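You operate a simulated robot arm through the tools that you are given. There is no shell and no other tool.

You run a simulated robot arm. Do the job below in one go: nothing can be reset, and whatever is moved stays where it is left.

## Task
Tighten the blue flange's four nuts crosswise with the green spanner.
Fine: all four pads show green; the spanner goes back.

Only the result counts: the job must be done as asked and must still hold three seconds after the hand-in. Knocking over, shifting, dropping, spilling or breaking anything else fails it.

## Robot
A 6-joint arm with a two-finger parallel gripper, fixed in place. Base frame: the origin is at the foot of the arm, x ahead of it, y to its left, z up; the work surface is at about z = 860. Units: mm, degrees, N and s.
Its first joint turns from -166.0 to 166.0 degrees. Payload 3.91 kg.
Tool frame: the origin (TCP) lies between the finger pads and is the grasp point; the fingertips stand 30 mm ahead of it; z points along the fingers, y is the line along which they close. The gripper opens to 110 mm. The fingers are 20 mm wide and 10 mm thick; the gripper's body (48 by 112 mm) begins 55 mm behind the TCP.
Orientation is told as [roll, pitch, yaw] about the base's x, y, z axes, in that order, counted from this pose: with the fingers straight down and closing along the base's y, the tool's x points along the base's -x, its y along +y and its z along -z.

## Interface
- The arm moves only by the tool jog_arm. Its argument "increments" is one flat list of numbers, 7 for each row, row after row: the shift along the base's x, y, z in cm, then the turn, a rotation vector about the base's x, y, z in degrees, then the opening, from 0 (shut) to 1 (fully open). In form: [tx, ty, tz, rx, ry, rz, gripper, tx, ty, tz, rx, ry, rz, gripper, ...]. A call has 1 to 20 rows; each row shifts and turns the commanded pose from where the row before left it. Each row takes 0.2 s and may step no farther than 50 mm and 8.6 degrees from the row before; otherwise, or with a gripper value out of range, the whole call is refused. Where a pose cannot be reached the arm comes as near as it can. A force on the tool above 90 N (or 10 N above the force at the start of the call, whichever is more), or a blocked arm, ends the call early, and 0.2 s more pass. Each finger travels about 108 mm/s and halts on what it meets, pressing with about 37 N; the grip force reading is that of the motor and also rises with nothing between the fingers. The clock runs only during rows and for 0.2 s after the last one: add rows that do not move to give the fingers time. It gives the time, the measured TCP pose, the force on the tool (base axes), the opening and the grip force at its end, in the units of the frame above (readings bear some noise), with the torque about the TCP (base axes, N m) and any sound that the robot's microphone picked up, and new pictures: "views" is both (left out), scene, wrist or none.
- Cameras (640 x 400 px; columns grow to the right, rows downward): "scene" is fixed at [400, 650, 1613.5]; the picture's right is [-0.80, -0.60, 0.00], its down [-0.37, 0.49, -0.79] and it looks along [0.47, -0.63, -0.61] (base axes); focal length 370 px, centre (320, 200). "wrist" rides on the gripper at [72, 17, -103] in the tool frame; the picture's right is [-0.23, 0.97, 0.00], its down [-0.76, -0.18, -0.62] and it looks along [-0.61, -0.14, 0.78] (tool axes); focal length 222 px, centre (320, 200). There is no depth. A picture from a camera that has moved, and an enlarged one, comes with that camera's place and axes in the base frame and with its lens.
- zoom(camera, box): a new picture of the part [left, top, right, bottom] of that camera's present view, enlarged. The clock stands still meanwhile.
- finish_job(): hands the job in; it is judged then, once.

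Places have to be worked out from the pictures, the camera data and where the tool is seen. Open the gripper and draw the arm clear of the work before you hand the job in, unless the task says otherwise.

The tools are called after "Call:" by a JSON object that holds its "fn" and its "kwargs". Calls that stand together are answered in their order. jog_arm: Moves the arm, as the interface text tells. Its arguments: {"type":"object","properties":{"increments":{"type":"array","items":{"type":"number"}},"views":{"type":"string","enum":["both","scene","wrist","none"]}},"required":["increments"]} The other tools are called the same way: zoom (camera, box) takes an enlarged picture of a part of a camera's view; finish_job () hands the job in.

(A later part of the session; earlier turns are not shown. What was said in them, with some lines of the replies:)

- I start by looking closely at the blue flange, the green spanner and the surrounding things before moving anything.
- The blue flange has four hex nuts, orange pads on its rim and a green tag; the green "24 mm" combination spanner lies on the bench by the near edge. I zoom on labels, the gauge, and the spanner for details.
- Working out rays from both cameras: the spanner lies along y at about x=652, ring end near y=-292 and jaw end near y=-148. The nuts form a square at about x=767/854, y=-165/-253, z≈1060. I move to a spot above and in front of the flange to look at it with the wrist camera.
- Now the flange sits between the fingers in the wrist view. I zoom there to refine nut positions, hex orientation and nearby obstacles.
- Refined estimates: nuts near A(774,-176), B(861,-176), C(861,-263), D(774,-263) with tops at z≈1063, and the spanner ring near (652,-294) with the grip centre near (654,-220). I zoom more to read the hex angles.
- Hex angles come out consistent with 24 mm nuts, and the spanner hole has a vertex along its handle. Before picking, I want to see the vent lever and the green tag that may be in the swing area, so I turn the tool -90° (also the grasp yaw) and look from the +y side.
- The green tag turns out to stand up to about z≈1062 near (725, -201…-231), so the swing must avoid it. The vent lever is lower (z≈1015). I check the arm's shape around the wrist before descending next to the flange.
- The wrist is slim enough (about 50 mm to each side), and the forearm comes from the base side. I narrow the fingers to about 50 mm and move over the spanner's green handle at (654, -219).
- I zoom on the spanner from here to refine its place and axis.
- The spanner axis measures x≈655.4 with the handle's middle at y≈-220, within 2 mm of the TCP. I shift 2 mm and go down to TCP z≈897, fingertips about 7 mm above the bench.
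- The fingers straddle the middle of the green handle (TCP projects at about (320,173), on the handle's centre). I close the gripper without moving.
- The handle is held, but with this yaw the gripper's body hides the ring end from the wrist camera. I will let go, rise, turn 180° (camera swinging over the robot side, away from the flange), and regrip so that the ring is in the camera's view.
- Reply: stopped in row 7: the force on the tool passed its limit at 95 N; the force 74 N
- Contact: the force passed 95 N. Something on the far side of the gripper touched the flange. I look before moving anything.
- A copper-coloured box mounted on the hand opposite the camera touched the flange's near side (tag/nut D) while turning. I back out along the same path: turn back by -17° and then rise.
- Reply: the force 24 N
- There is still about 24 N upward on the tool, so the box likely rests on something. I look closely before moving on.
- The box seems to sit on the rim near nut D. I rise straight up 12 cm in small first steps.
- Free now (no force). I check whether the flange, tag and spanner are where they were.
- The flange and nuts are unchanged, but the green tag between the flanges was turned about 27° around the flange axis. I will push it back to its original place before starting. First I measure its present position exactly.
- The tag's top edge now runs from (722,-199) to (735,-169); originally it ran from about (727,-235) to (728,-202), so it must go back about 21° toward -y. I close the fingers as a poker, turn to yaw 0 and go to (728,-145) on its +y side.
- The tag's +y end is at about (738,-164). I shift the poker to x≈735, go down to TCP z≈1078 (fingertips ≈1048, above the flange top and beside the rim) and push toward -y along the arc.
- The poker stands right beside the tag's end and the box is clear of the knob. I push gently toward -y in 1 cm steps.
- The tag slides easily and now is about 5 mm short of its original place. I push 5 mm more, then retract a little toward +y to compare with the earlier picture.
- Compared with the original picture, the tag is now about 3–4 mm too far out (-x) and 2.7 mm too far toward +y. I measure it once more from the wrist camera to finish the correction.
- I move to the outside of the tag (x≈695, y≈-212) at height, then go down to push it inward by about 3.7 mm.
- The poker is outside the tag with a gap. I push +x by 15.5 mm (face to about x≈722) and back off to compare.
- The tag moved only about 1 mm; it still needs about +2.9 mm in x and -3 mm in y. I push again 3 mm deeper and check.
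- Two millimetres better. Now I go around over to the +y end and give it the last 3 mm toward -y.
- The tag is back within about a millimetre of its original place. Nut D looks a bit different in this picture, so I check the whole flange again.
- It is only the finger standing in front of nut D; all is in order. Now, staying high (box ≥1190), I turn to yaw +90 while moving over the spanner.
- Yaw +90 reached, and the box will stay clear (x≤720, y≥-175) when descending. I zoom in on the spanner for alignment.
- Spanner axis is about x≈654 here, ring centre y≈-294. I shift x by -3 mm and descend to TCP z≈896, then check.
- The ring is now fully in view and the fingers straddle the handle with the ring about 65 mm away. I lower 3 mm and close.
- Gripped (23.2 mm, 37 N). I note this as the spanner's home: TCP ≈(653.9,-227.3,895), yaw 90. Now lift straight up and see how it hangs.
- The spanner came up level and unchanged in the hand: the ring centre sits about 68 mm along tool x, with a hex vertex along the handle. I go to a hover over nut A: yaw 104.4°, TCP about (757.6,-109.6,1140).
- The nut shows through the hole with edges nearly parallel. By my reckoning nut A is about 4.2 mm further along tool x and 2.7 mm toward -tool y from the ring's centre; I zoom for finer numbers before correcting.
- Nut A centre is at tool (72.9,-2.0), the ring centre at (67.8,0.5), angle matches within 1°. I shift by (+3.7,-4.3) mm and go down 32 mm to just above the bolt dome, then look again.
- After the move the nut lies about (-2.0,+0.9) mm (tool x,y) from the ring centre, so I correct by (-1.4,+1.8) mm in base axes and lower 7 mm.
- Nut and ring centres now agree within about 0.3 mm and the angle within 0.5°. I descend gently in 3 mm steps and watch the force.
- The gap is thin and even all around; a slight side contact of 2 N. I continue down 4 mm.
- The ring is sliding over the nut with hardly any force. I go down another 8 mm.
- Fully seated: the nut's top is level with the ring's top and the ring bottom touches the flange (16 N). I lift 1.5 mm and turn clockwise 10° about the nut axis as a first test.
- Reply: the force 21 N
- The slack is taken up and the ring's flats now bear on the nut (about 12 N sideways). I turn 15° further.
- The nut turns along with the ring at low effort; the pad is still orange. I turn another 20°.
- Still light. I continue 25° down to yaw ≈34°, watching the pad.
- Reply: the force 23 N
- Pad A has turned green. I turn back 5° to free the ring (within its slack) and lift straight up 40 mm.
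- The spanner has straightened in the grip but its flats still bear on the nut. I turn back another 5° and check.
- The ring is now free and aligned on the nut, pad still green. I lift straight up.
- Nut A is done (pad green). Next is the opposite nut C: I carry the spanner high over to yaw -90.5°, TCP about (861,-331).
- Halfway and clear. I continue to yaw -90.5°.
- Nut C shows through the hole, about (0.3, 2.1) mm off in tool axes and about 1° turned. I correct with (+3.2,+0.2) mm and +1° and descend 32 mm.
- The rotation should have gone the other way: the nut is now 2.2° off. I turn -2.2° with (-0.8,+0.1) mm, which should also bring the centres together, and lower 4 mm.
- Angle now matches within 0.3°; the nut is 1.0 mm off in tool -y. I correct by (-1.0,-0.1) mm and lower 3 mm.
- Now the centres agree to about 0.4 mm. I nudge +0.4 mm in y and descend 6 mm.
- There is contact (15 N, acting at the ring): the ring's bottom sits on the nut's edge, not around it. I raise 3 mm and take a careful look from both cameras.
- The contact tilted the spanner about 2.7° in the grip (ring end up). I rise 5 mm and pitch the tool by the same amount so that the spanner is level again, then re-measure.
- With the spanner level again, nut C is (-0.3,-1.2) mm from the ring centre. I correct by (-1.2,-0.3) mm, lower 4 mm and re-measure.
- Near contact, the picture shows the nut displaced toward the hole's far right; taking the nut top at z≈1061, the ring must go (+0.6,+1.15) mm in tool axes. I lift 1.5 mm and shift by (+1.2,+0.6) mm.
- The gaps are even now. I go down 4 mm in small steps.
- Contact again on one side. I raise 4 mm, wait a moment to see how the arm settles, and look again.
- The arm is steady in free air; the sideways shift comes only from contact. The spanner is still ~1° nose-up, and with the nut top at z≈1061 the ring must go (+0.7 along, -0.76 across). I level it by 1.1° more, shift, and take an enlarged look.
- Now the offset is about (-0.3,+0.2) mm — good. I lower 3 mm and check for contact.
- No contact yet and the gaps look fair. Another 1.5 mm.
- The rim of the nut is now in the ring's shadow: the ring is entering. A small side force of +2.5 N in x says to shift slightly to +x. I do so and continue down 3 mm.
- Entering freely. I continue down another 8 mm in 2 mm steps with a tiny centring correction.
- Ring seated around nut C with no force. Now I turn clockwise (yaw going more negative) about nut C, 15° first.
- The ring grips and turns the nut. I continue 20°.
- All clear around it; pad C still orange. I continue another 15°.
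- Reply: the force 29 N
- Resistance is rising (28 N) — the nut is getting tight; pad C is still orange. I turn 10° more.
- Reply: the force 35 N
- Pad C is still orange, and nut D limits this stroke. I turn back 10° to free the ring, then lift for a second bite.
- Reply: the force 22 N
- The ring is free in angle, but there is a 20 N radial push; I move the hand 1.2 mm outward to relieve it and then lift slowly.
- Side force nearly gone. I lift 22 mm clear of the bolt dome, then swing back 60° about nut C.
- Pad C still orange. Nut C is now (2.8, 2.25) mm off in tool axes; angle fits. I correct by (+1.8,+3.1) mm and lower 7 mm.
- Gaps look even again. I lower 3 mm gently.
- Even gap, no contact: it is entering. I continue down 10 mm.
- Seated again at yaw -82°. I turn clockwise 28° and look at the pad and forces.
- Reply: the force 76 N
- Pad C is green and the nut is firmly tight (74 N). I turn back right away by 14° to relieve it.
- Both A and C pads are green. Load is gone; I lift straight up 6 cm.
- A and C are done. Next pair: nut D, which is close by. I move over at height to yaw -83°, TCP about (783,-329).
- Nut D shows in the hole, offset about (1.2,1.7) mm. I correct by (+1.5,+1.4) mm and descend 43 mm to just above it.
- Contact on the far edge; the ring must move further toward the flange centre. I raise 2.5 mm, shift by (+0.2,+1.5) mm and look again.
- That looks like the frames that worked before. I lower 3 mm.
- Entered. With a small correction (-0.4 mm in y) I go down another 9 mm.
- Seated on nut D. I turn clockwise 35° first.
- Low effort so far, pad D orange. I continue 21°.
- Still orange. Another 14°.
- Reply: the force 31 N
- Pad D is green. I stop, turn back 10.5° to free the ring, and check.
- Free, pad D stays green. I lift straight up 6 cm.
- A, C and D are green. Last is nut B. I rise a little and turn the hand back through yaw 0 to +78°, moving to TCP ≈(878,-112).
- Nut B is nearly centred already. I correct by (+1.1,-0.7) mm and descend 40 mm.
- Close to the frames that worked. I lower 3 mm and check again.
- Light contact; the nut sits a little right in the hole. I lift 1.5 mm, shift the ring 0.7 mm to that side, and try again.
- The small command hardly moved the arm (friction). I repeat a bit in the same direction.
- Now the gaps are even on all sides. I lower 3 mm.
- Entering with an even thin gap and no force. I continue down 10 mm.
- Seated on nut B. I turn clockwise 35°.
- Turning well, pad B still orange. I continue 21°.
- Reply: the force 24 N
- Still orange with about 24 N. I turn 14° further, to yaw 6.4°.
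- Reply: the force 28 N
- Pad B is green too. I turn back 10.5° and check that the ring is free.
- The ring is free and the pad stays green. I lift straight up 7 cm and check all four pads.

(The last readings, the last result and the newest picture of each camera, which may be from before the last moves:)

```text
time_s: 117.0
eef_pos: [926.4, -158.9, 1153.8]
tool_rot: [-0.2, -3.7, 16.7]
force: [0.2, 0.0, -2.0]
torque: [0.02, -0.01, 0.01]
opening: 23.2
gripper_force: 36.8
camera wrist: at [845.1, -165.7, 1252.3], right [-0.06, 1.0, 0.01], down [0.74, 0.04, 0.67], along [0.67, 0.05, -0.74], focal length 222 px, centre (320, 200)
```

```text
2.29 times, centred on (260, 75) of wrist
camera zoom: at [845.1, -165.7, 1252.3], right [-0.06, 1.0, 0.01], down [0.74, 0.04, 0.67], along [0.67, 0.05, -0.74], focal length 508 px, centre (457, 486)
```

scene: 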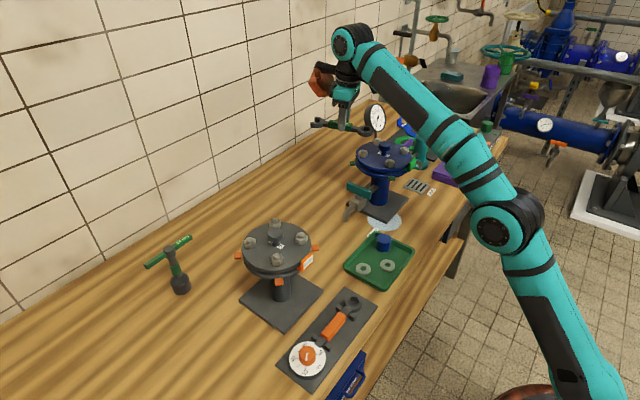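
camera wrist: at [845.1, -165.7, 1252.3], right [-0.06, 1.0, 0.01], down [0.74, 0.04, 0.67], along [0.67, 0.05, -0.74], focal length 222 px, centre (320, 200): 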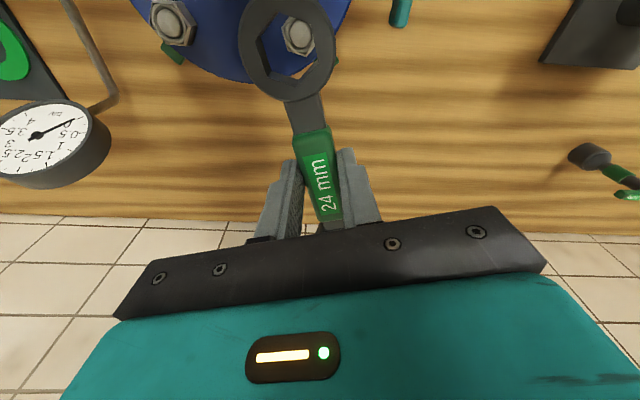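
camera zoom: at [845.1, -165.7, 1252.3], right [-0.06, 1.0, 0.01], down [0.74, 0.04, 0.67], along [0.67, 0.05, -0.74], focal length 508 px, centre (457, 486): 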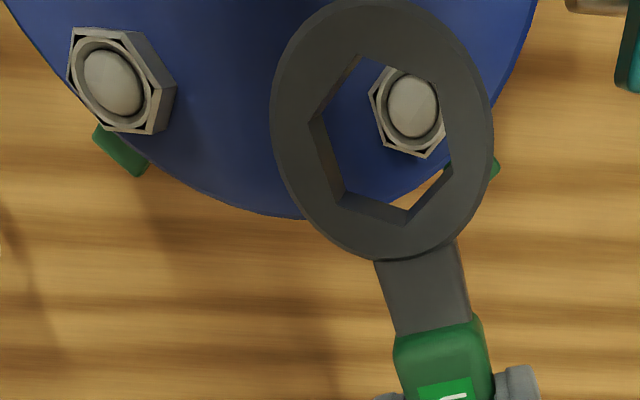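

All four pads are green (A, B in the scene view; C in the wrist view; D dark green behind the tag). Now the spanner goes back: I carry it high to yaw 90° above its old place.

Call:
{"fn": "jog_arm", "kwargs": {"increments": [-2.72, -0.7, 0, 0, 0, 7.33, 0, -2.72, -0.7, 0, 0, 0, 7.33, 0, -2.72, -0.7, 0, 0, 0, 7.33, 0, -2.72, -0.7, 0, 0, 0, 7.33, 0, -2.72, -0.7, 0, 0, 0, 7.33, 0, -2.72, -0.7, 0, 0, 0, 7.33, 0, -2.72, -0.7, 0, 0, 0, 7.33, 0, -2.72, -0.7, 0, 0, 0, 7.33, 0, -2.72, -0.7, 0, 0, 0, 7.33, 0, -2.72, -0.7, 0, 0, 0, 7.33, 0, 0, 0, 0, 0, 0, 0, 0]}}

Call:
{"fn": "zoom", "kwargs": {"camera": "scene", "box": [340, 110, 440, 190]}}

Call:
{"fn": "zoom", "kwargs": {"camera": "scene", "box": [395, 150, 435, 180]}}

```text
time_s: 119.4
eef_pos: [653.7, -225.9, 1156.0]
tool_rot: [-0.2, -3.7, 90.1]
force: [-0.1, -0.2, -3.2]
torque: [-0.01, 0.0, 0.02]
opening: 23.3
gripper_force: 36.6
camera wrist: at [637.9, -305.2, 1254.3], right [-0.97, 0.22, 0.01], down [0.17, 0.72, 0.67], along [0.14, 0.66, -0.74], focal length 222 px, centre (320, 200)
```

scene: 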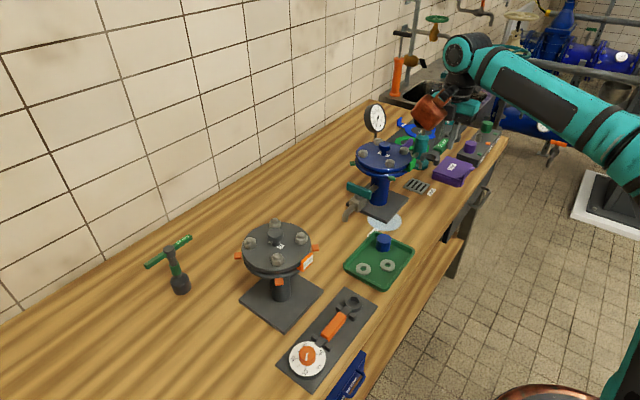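
wrist: 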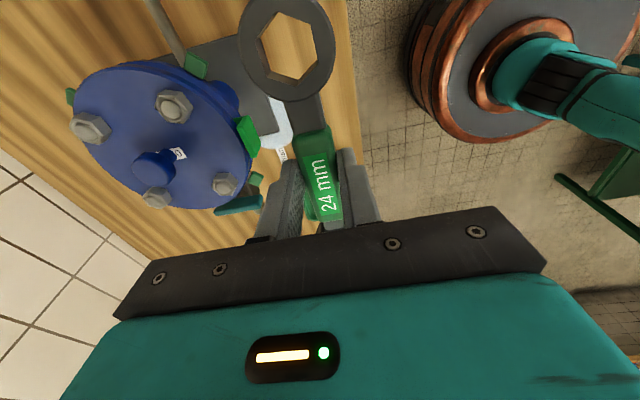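

```text
5.00 times, centred on (390, 150) of scene
camera zoom: at [400.0, 650.0, 1613.5], right [-0.8, -0.6, 0.0], down [-0.37, 0.49, -0.79], along [0.47, -0.63, -0.61], focal length 1847 px, centre (-30, 450)
```

zoom: 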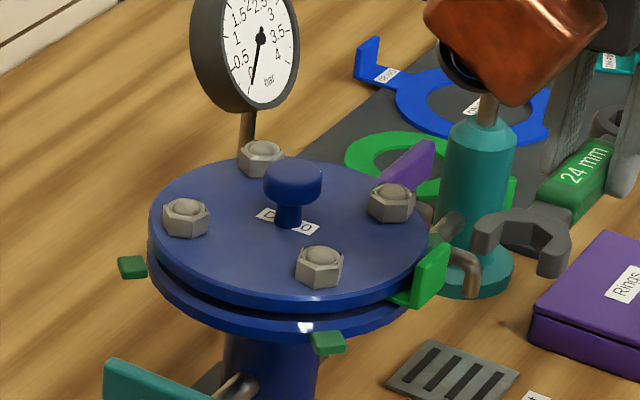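

```text
13.33 times, centred on (415, 165) of scene
camera zoom: at [400.0, 650.0, 1613.5], right [-0.8, -0.6, 0.0], down [-0.37, 0.49, -0.79], along [0.47, -0.63, -0.61], focal length 4926 px, centre (-947, 667)
```

zoom: 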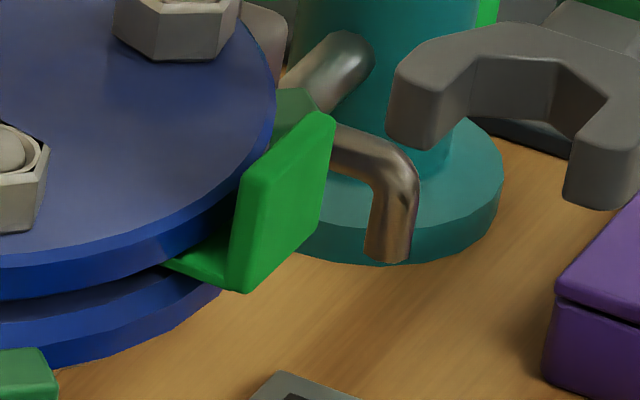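

All four pads show green and the tag is in its place. I descend with the spanner to about 10 mm above the bench.

Call:
{"fn": "jog_arm", "kwargs": {"increments": [0, -0.1, -4.1, 0, 0, 0, 0, 0, 0, -4.1, 0, 0, 0, 0, 0, 0, -4.1, 0, 0, 0, 0, 0, 0, -4.1, 0, 0, 0, 0, 0, 0, -4.1, 0, 0, 0, 0, 0, 0, -4.1, 0, 0, 0, 0, 0, 0, 0, 0, 0, 0, 0]}}

Call:
{"fn": "zoom", "kwargs": {"camera": "scene", "box": [380, 150, 480, 250]}}

```text
time_s: 121.0
eef_pos: [652.7, -228.6, 910.2]
tool_rot: [-0.3, -3.7, 90.0]
force: [0.4, 0.3, -2.7]
torque: [-0.03, 0.04, -0.03]
opening: 23.8
gripper_force: 36.9
camera wrist: at [636.0, -306.5, 1008.9], right [-0.97, 0.22, 0.01], down [0.17, 0.72, 0.67], along [0.14, 0.66, -0.74], focal length 222 px, centre (320, 200)
```

scene: 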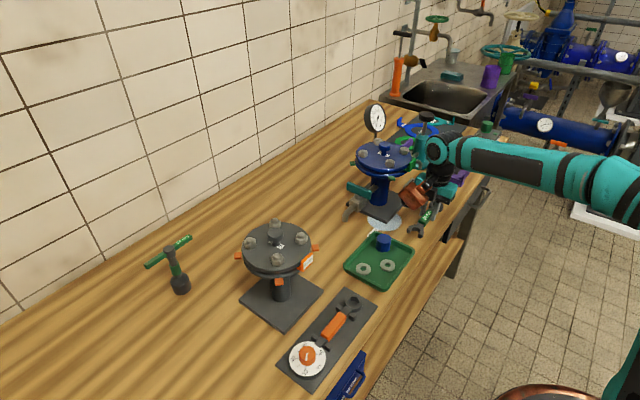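
wrist: 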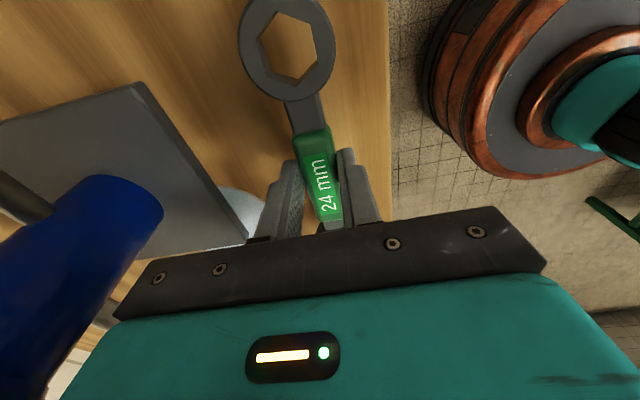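

```text
4.00 times, centred on (430, 200) of scene
camera zoom: at [400.0, 650.0, 1613.5], right [-0.8, -0.6, 0.0], down [-0.37, 0.49, -0.79], along [0.47, -0.63, -0.61], focal length 1478 px, centre (-120, 200)
```

zoom: 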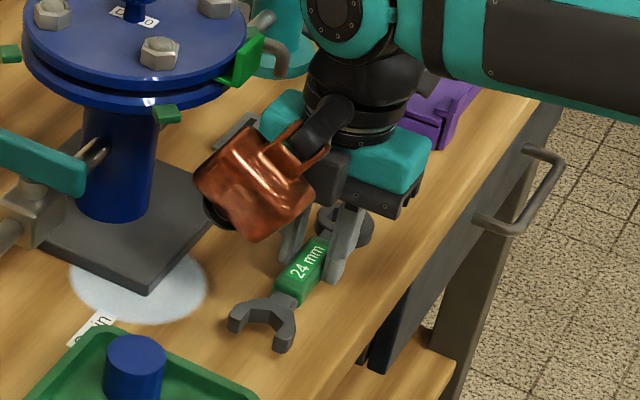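

TCP is about (653,-228,911); I shift (+1.3,-1.7) mm and lower 12 mm.

Call:
{"fn": "jog_arm", "kwargs": {"increments": [0.13, -0.17, -0.6, 0, 0, 0, 0, 0, 0, -0.6, 0, 0, 0, 0, 0, 0, 0, 0, 0, 0, 0], "views": "wrist"}}

Call:
{"fn": "zoom", "kwargs": {"camera": "scene", "box": [400, 195, 450, 245]}}

```text
time_s: 121.8
eef_pos: [654.5, -229.2, 896.7]
tool_rot: [-0.2, -3.7, 90.1]
force: [0.4, 0.5, -1.8]
torque: [0.0, 0.0, -0.01]
opening: 23.4
gripper_force: 36.8
camera wrist: at [637.4, -308.3, 995.9], right [-0.97, 0.22, 0.01], down [0.17, 0.72, 0.67], along [0.14, 0.66, -0.74], focal length 222 px, centre (320, 200)
```

wrist: 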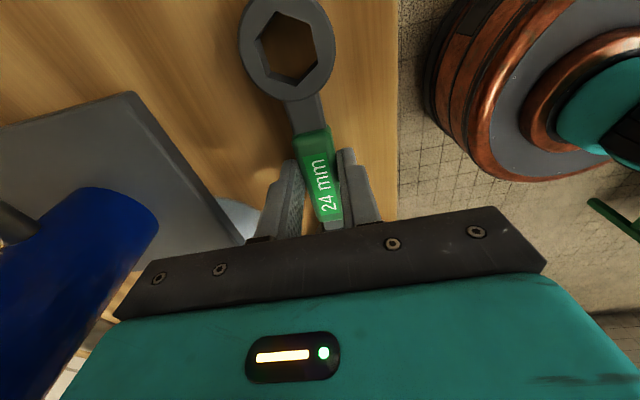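

```text
8.00 times, centred on (425, 220) of scene
camera zoom: at [400.0, 650.0, 1613.5], right [-0.8, -0.6, 0.0], down [-0.37, 0.49, -0.79], along [0.47, -0.63, -0.61], focal length 2956 px, centre (-520, 40)
```

zoom: 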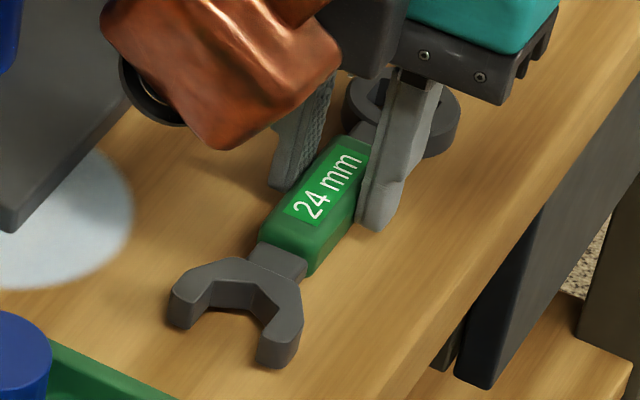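

The spanner's image now nearly coincides with the original picture (a few pixels high). I lower in small steps until it rests.

Call:
{"fn": "jog_arm", "kwargs": {"increments": [0, 0, -0.15, 0, 0, 0, 0, 0, 0, -0.1, 0, 0, 0, 0, 0, 0, 0, 0, 0, 0, 0], "views": "none"}}

Call:
{"fn": "zoom", "kwargs": {"camera": "scene", "box": [400, 195, 450, 245]}}

```text
time_s: 122.6
eef_pos: [655.5, -231.3, 895.6]
tool_rot: [-0.3, -3.7, 90.2]
force: [-0.1, 0.1, -1.7]
torque: [-0.02, 0.04, 0.0]
opening: 23.5
gripper_force: 37.1
```

```text
8.00 times, centred on (425, 220) of scene
camera zoom: at [400.0, 650.0, 1613.5], right [-0.8, -0.6, 0.0], down [-0.37, 0.49, -0.79], along [0.47, -0.63, -0.61], focal length 2956 px, centre (-520, 40)
```

zoom: 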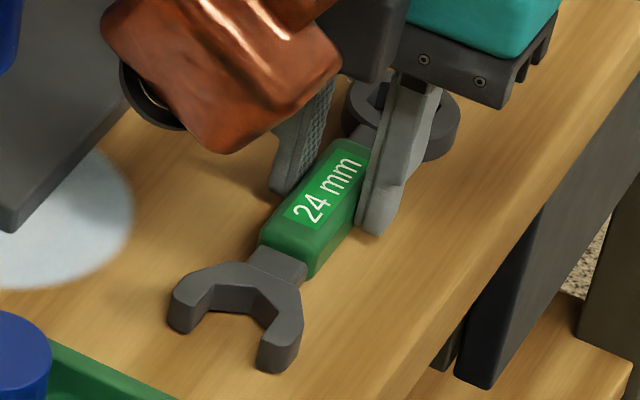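

Call:
{"fn": "jog_arm", "kwargs": {"increments": [0, 0, -0.1, 0, 0, 0, 0, 0, 0, 0, 0, 0, 0, 0], "views": "none"}}

```text
time_s: 123.2
eef_pos: [655.1, -230.5, 895.0]
tool_rot: [-0.2, -3.6, 90.2]
force: [0.3, -5.8, 8.9]
torque: [-1.19, 0.07, 0.0]
opening: 23.6
gripper_force: 36.7
```

The ring end touches the bench (about 10 N). I open the gripper to release.

Call:
{"fn": "jog_arm", "kwargs": {"increments": [0, 0, 0.05, 0, 0, 0, 0.24, 0, 0, 0, 0, 0, 0, 0.3, 0, 0, 0, 0, 0, 0, 0.45, 0, 0, 0, 0, 0, 0, 0.45, 0, 0, 0, 0, 0, 0, 0.45]}}

Call:
{"fn": "zoom", "kwargs": {"camera": "scene", "box": [400, 195, 450, 245]}}

```text
time_s: 124.4
eef_pos: [654.2, -229.6, 895.0]
tool_rot: [-0.3, -3.7, 90.0]
force: [0.3, -0.3, -0.3]
torque: [0.02, -0.02, -0.02]
opening: 49.5
gripper_force: 0.0
camera wrist: at [637.7, -309.5, 992.6], right [-0.97, 0.22, 0.01], down [0.17, 0.72, 0.67], along [0.14, 0.66, -0.74], focal length 222 px, centre (320, 200)
```

scene: 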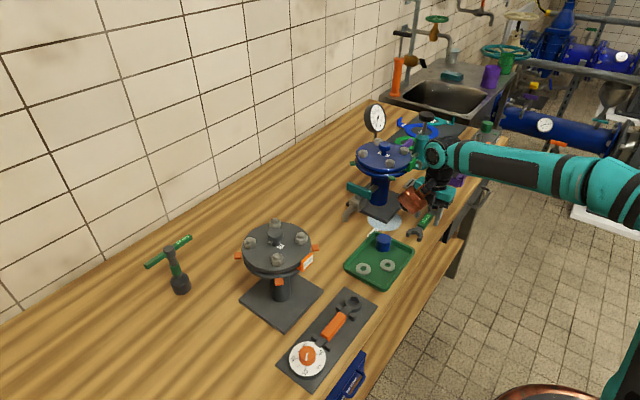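
wrist: 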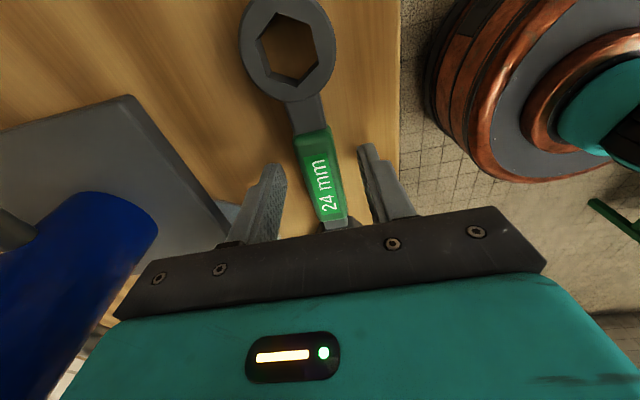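

```text
8.00 times, centred on (425, 220) of scene
camera zoom: at [400.0, 650.0, 1613.5], right [-0.8, -0.6, 0.0], down [-0.37, 0.49, -0.79], along [0.47, -0.63, -0.61], focal length 2956 px, centre (-520, 40)
```

zoom: 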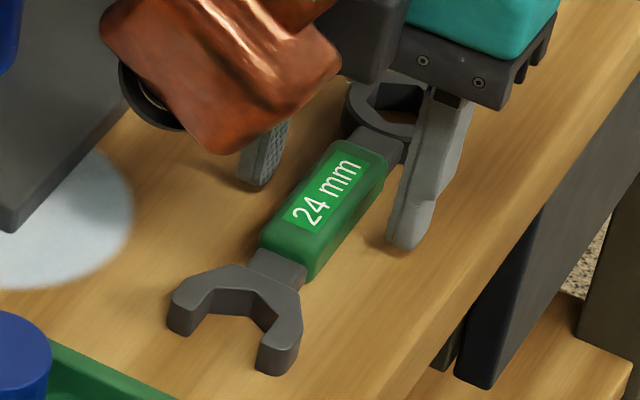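

The spanner lies exactly where it was. I rise straight up 25 cm.

Call:
{"fn": "jog_arm", "kwargs": {"increments": [0, 0, 2, 0, 0, 0, 0.45, 0, 0, 4, 0, 0, 0, 0.45, 0, 0, 4.5, 0, 0, 0, 0.45, 0, 0, 4.5, 0, 0, 0, 0.45, 0, 0, 4.5, 0, 0, 0, 0.45, 0, 0, 4.5, 0, 0, 0, 0.45, 0, 0, 2, 0, 0, 0, 0.45, 0, 0, 0, 0, 0, 0, 0.45]}}

Call:
{"fn": "zoom", "kwargs": {"camera": "scene", "box": [400, 195, 450, 245]}}

```text
time_s: 126.2
eef_pos: [651.1, -229.0, 1156.1]
tool_rot: [-0.3, -3.7, 90.1]
force: [0.4, -0.1, 0.1]
torque: [0.03, 0.0, -0.02]
opening: 49.2
gripper_force: 0.0
camera wrist: at [634.9, -307.9, 1253.0], right [-0.97, 0.22, 0.01], down [0.17, 0.72, 0.67], along [0.14, 0.66, -0.74], focal length 222 px, centre (320, 200)
```

scene: 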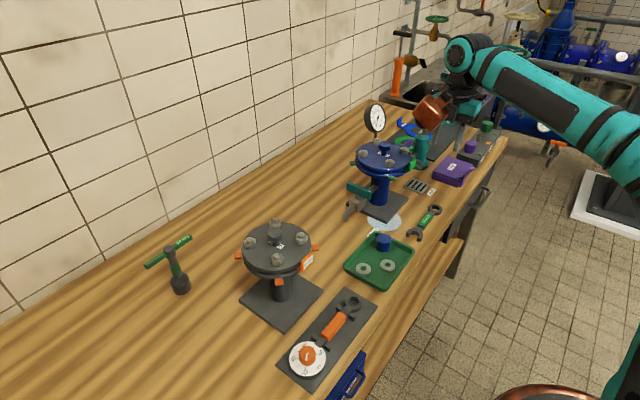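
wrist: 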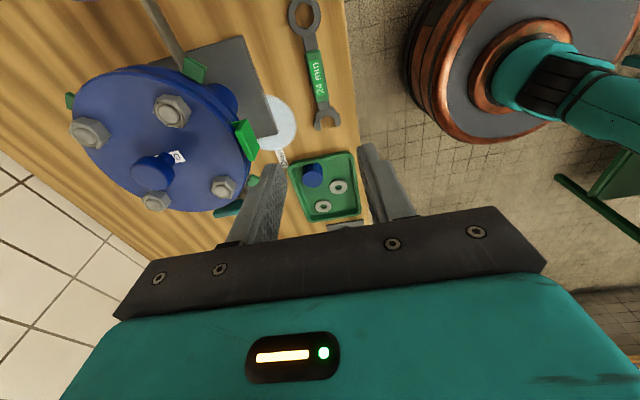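

```text
8.00 times, centred on (425, 220) of scene
camera zoom: at [400.0, 650.0, 1613.5], right [-0.8, -0.6, 0.0], down [-0.37, 0.49, -0.79], along [0.47, -0.63, -0.61], focal length 2956 px, centre (-520, 40)
```

zoom: 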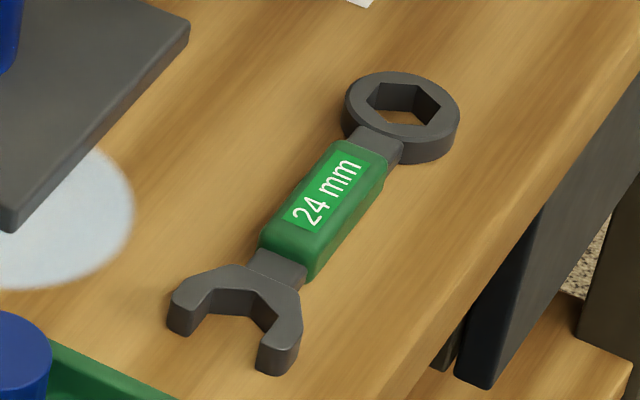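

The spanner lies as in the first picture. I level the tool, turn back to yaw 0 and draw the arm back to its starting place, well away from the work.

Call:
{"fn": "jog_arm", "kwargs": {"increments": [-0.5, 0, 1, -3.7, 0, 0, 0.6, -0.53, 2.11, 0.81, 0, 0, -8.2, 0.8, -0.53, 2.11, 0.81, 0, 0, -8.2, 1, -0.53, 2.11, 0.81, 0, 0, -8.2, 1, -0.53, 2.11, 0.81, 0, 0, -8.2, 1, -0.53, 2.11, 0.81, 0, 0, -8.2, 1, -0.53, 2.11, 0.81, 0, 0, -8.2, 1, -0.53, 2.11, 0.81, 0, 0, -8.2, 1, -0.53, 2.11, 0.81, 0, 0, -8.2, 1, -0.53, 2.11, 0.81, 0, 0, -8.2, 1, -0.53, 2.11, 0.81, 0, 0, -8.2, 1, -0.53, 2.11, 0.81, 0, 0, -8.0, 1, 0, 0, 0, 0, 0, 0, 1, 0, 0, 0, 0, 0, 0, 1]}}

Call:
{"fn": "zoom", "kwargs": {"camera": "scene", "box": [340, 90, 460, 250]}}

Call:
{"fn": "zoom", "kwargs": {"camera": "scene", "box": [395, 150, 435, 180]}}

Call:
{"fn": "zoom", "kwargs": {"camera": "wrist", "box": [120, 60, 400, 260]}}

```text
time_s: 129.2
eef_pos: [591.8, 1.0, 1251.5]
tool_rot: [-0.2, 0.0, 0.2]
force: [-0.7, 0.6, -0.1]
torque: [0.04, 0.05, 0.0]
opening: 109.9
gripper_force: 0.0
camera wrist: at [519.7, 19.1, 1354.9], right [0.23, 0.97, 0.0], down [0.76, -0.17, 0.62], along [0.61, -0.14, -0.78], focal length 222 px, centre (320, 200)
```

scene: 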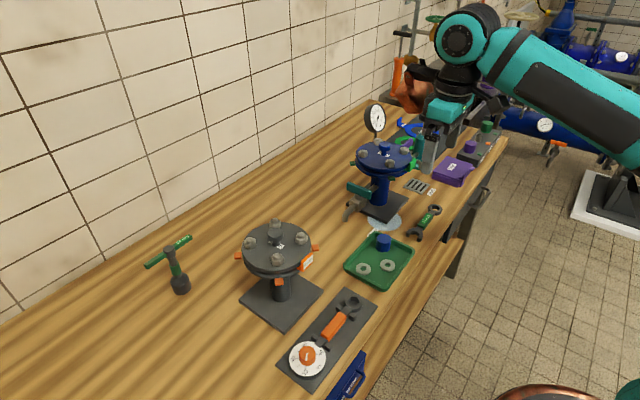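
wrist: 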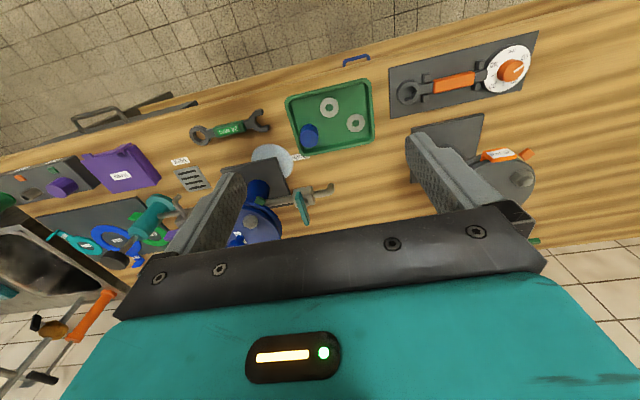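

```text
2.50 times, centred on (400, 170) of scene
camera zoom: at [400.0, 650.0, 1613.5], right [-0.8, -0.6, 0.0], down [-0.37, 0.49, -0.79], along [0.47, -0.63, -0.61], focal length 924 px, centre (120, 275)
```

zoom: 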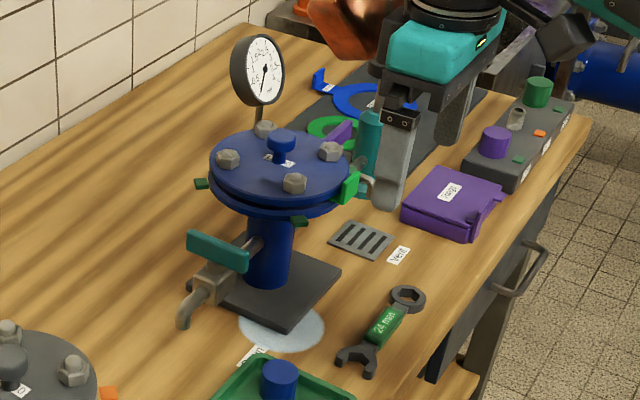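

```text
13.33 times, centred on (415, 165) of scene
camera zoom: at [400.0, 650.0, 1613.5], right [-0.8, -0.6, 0.0], down [-0.37, 0.49, -0.79], along [0.47, -0.63, -0.61], focal length 4926 px, centre (-947, 667)
```

zoom: 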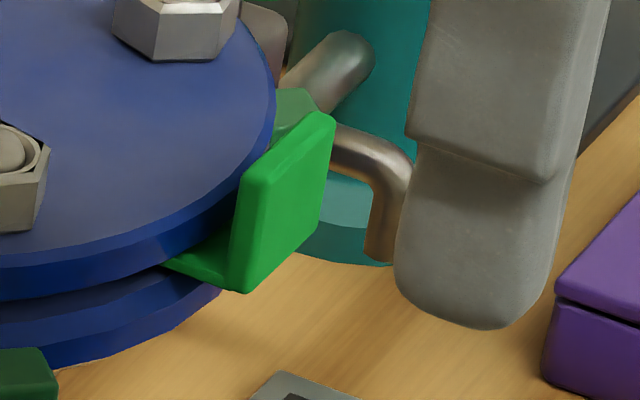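

```text
2.00 times, centred on (260, 160) of wrist
camera zoom: at [519.7, 19.1, 1354.9], right [0.23, 0.97, 0.0], down [0.76, -0.17, 0.62], along [0.61, -0.14, -0.78], focal length 444 px, centre (440, 280)
```

zoom: 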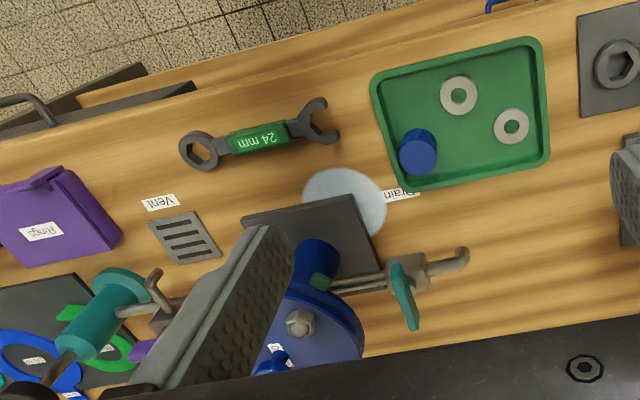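

All four pads were seen green after the last nut, in the order A–C–D–B. The spanner is back in its place, the tag sits where it was, and the gripper is open and clear. I hand the job in.

Call:
{"fn": "finish_job", "kwargs": {}}

```text
The job is handed in.
```

I tightened the blue flange's four nuts crosswise with the green spanner, and all four pads show green. The order was near-left, far-right, near-right, far-left as seen from the robot. The spanner is back on the bench where it was, to within about a millimetre in the pictures. The gripper is open and the arm is back at its starting place.

One thing went wrong on the way. While I turned the hand to regrip the spanner, a copper box mounted on the hand hit the near side of the flange. It pushed the green tag between the flange plates round by roughly 20 to 27 degrees. I pushed the tag back before tightening anything, and it now matches the first picture to about a millimetre. If the check counts any shift of the tag at all, that contact could still fail the job.

The puddle beside the flange base is bigger than in the first pictures. I take it to be the leak that was already dripping at the start; no drops show on the flange now.
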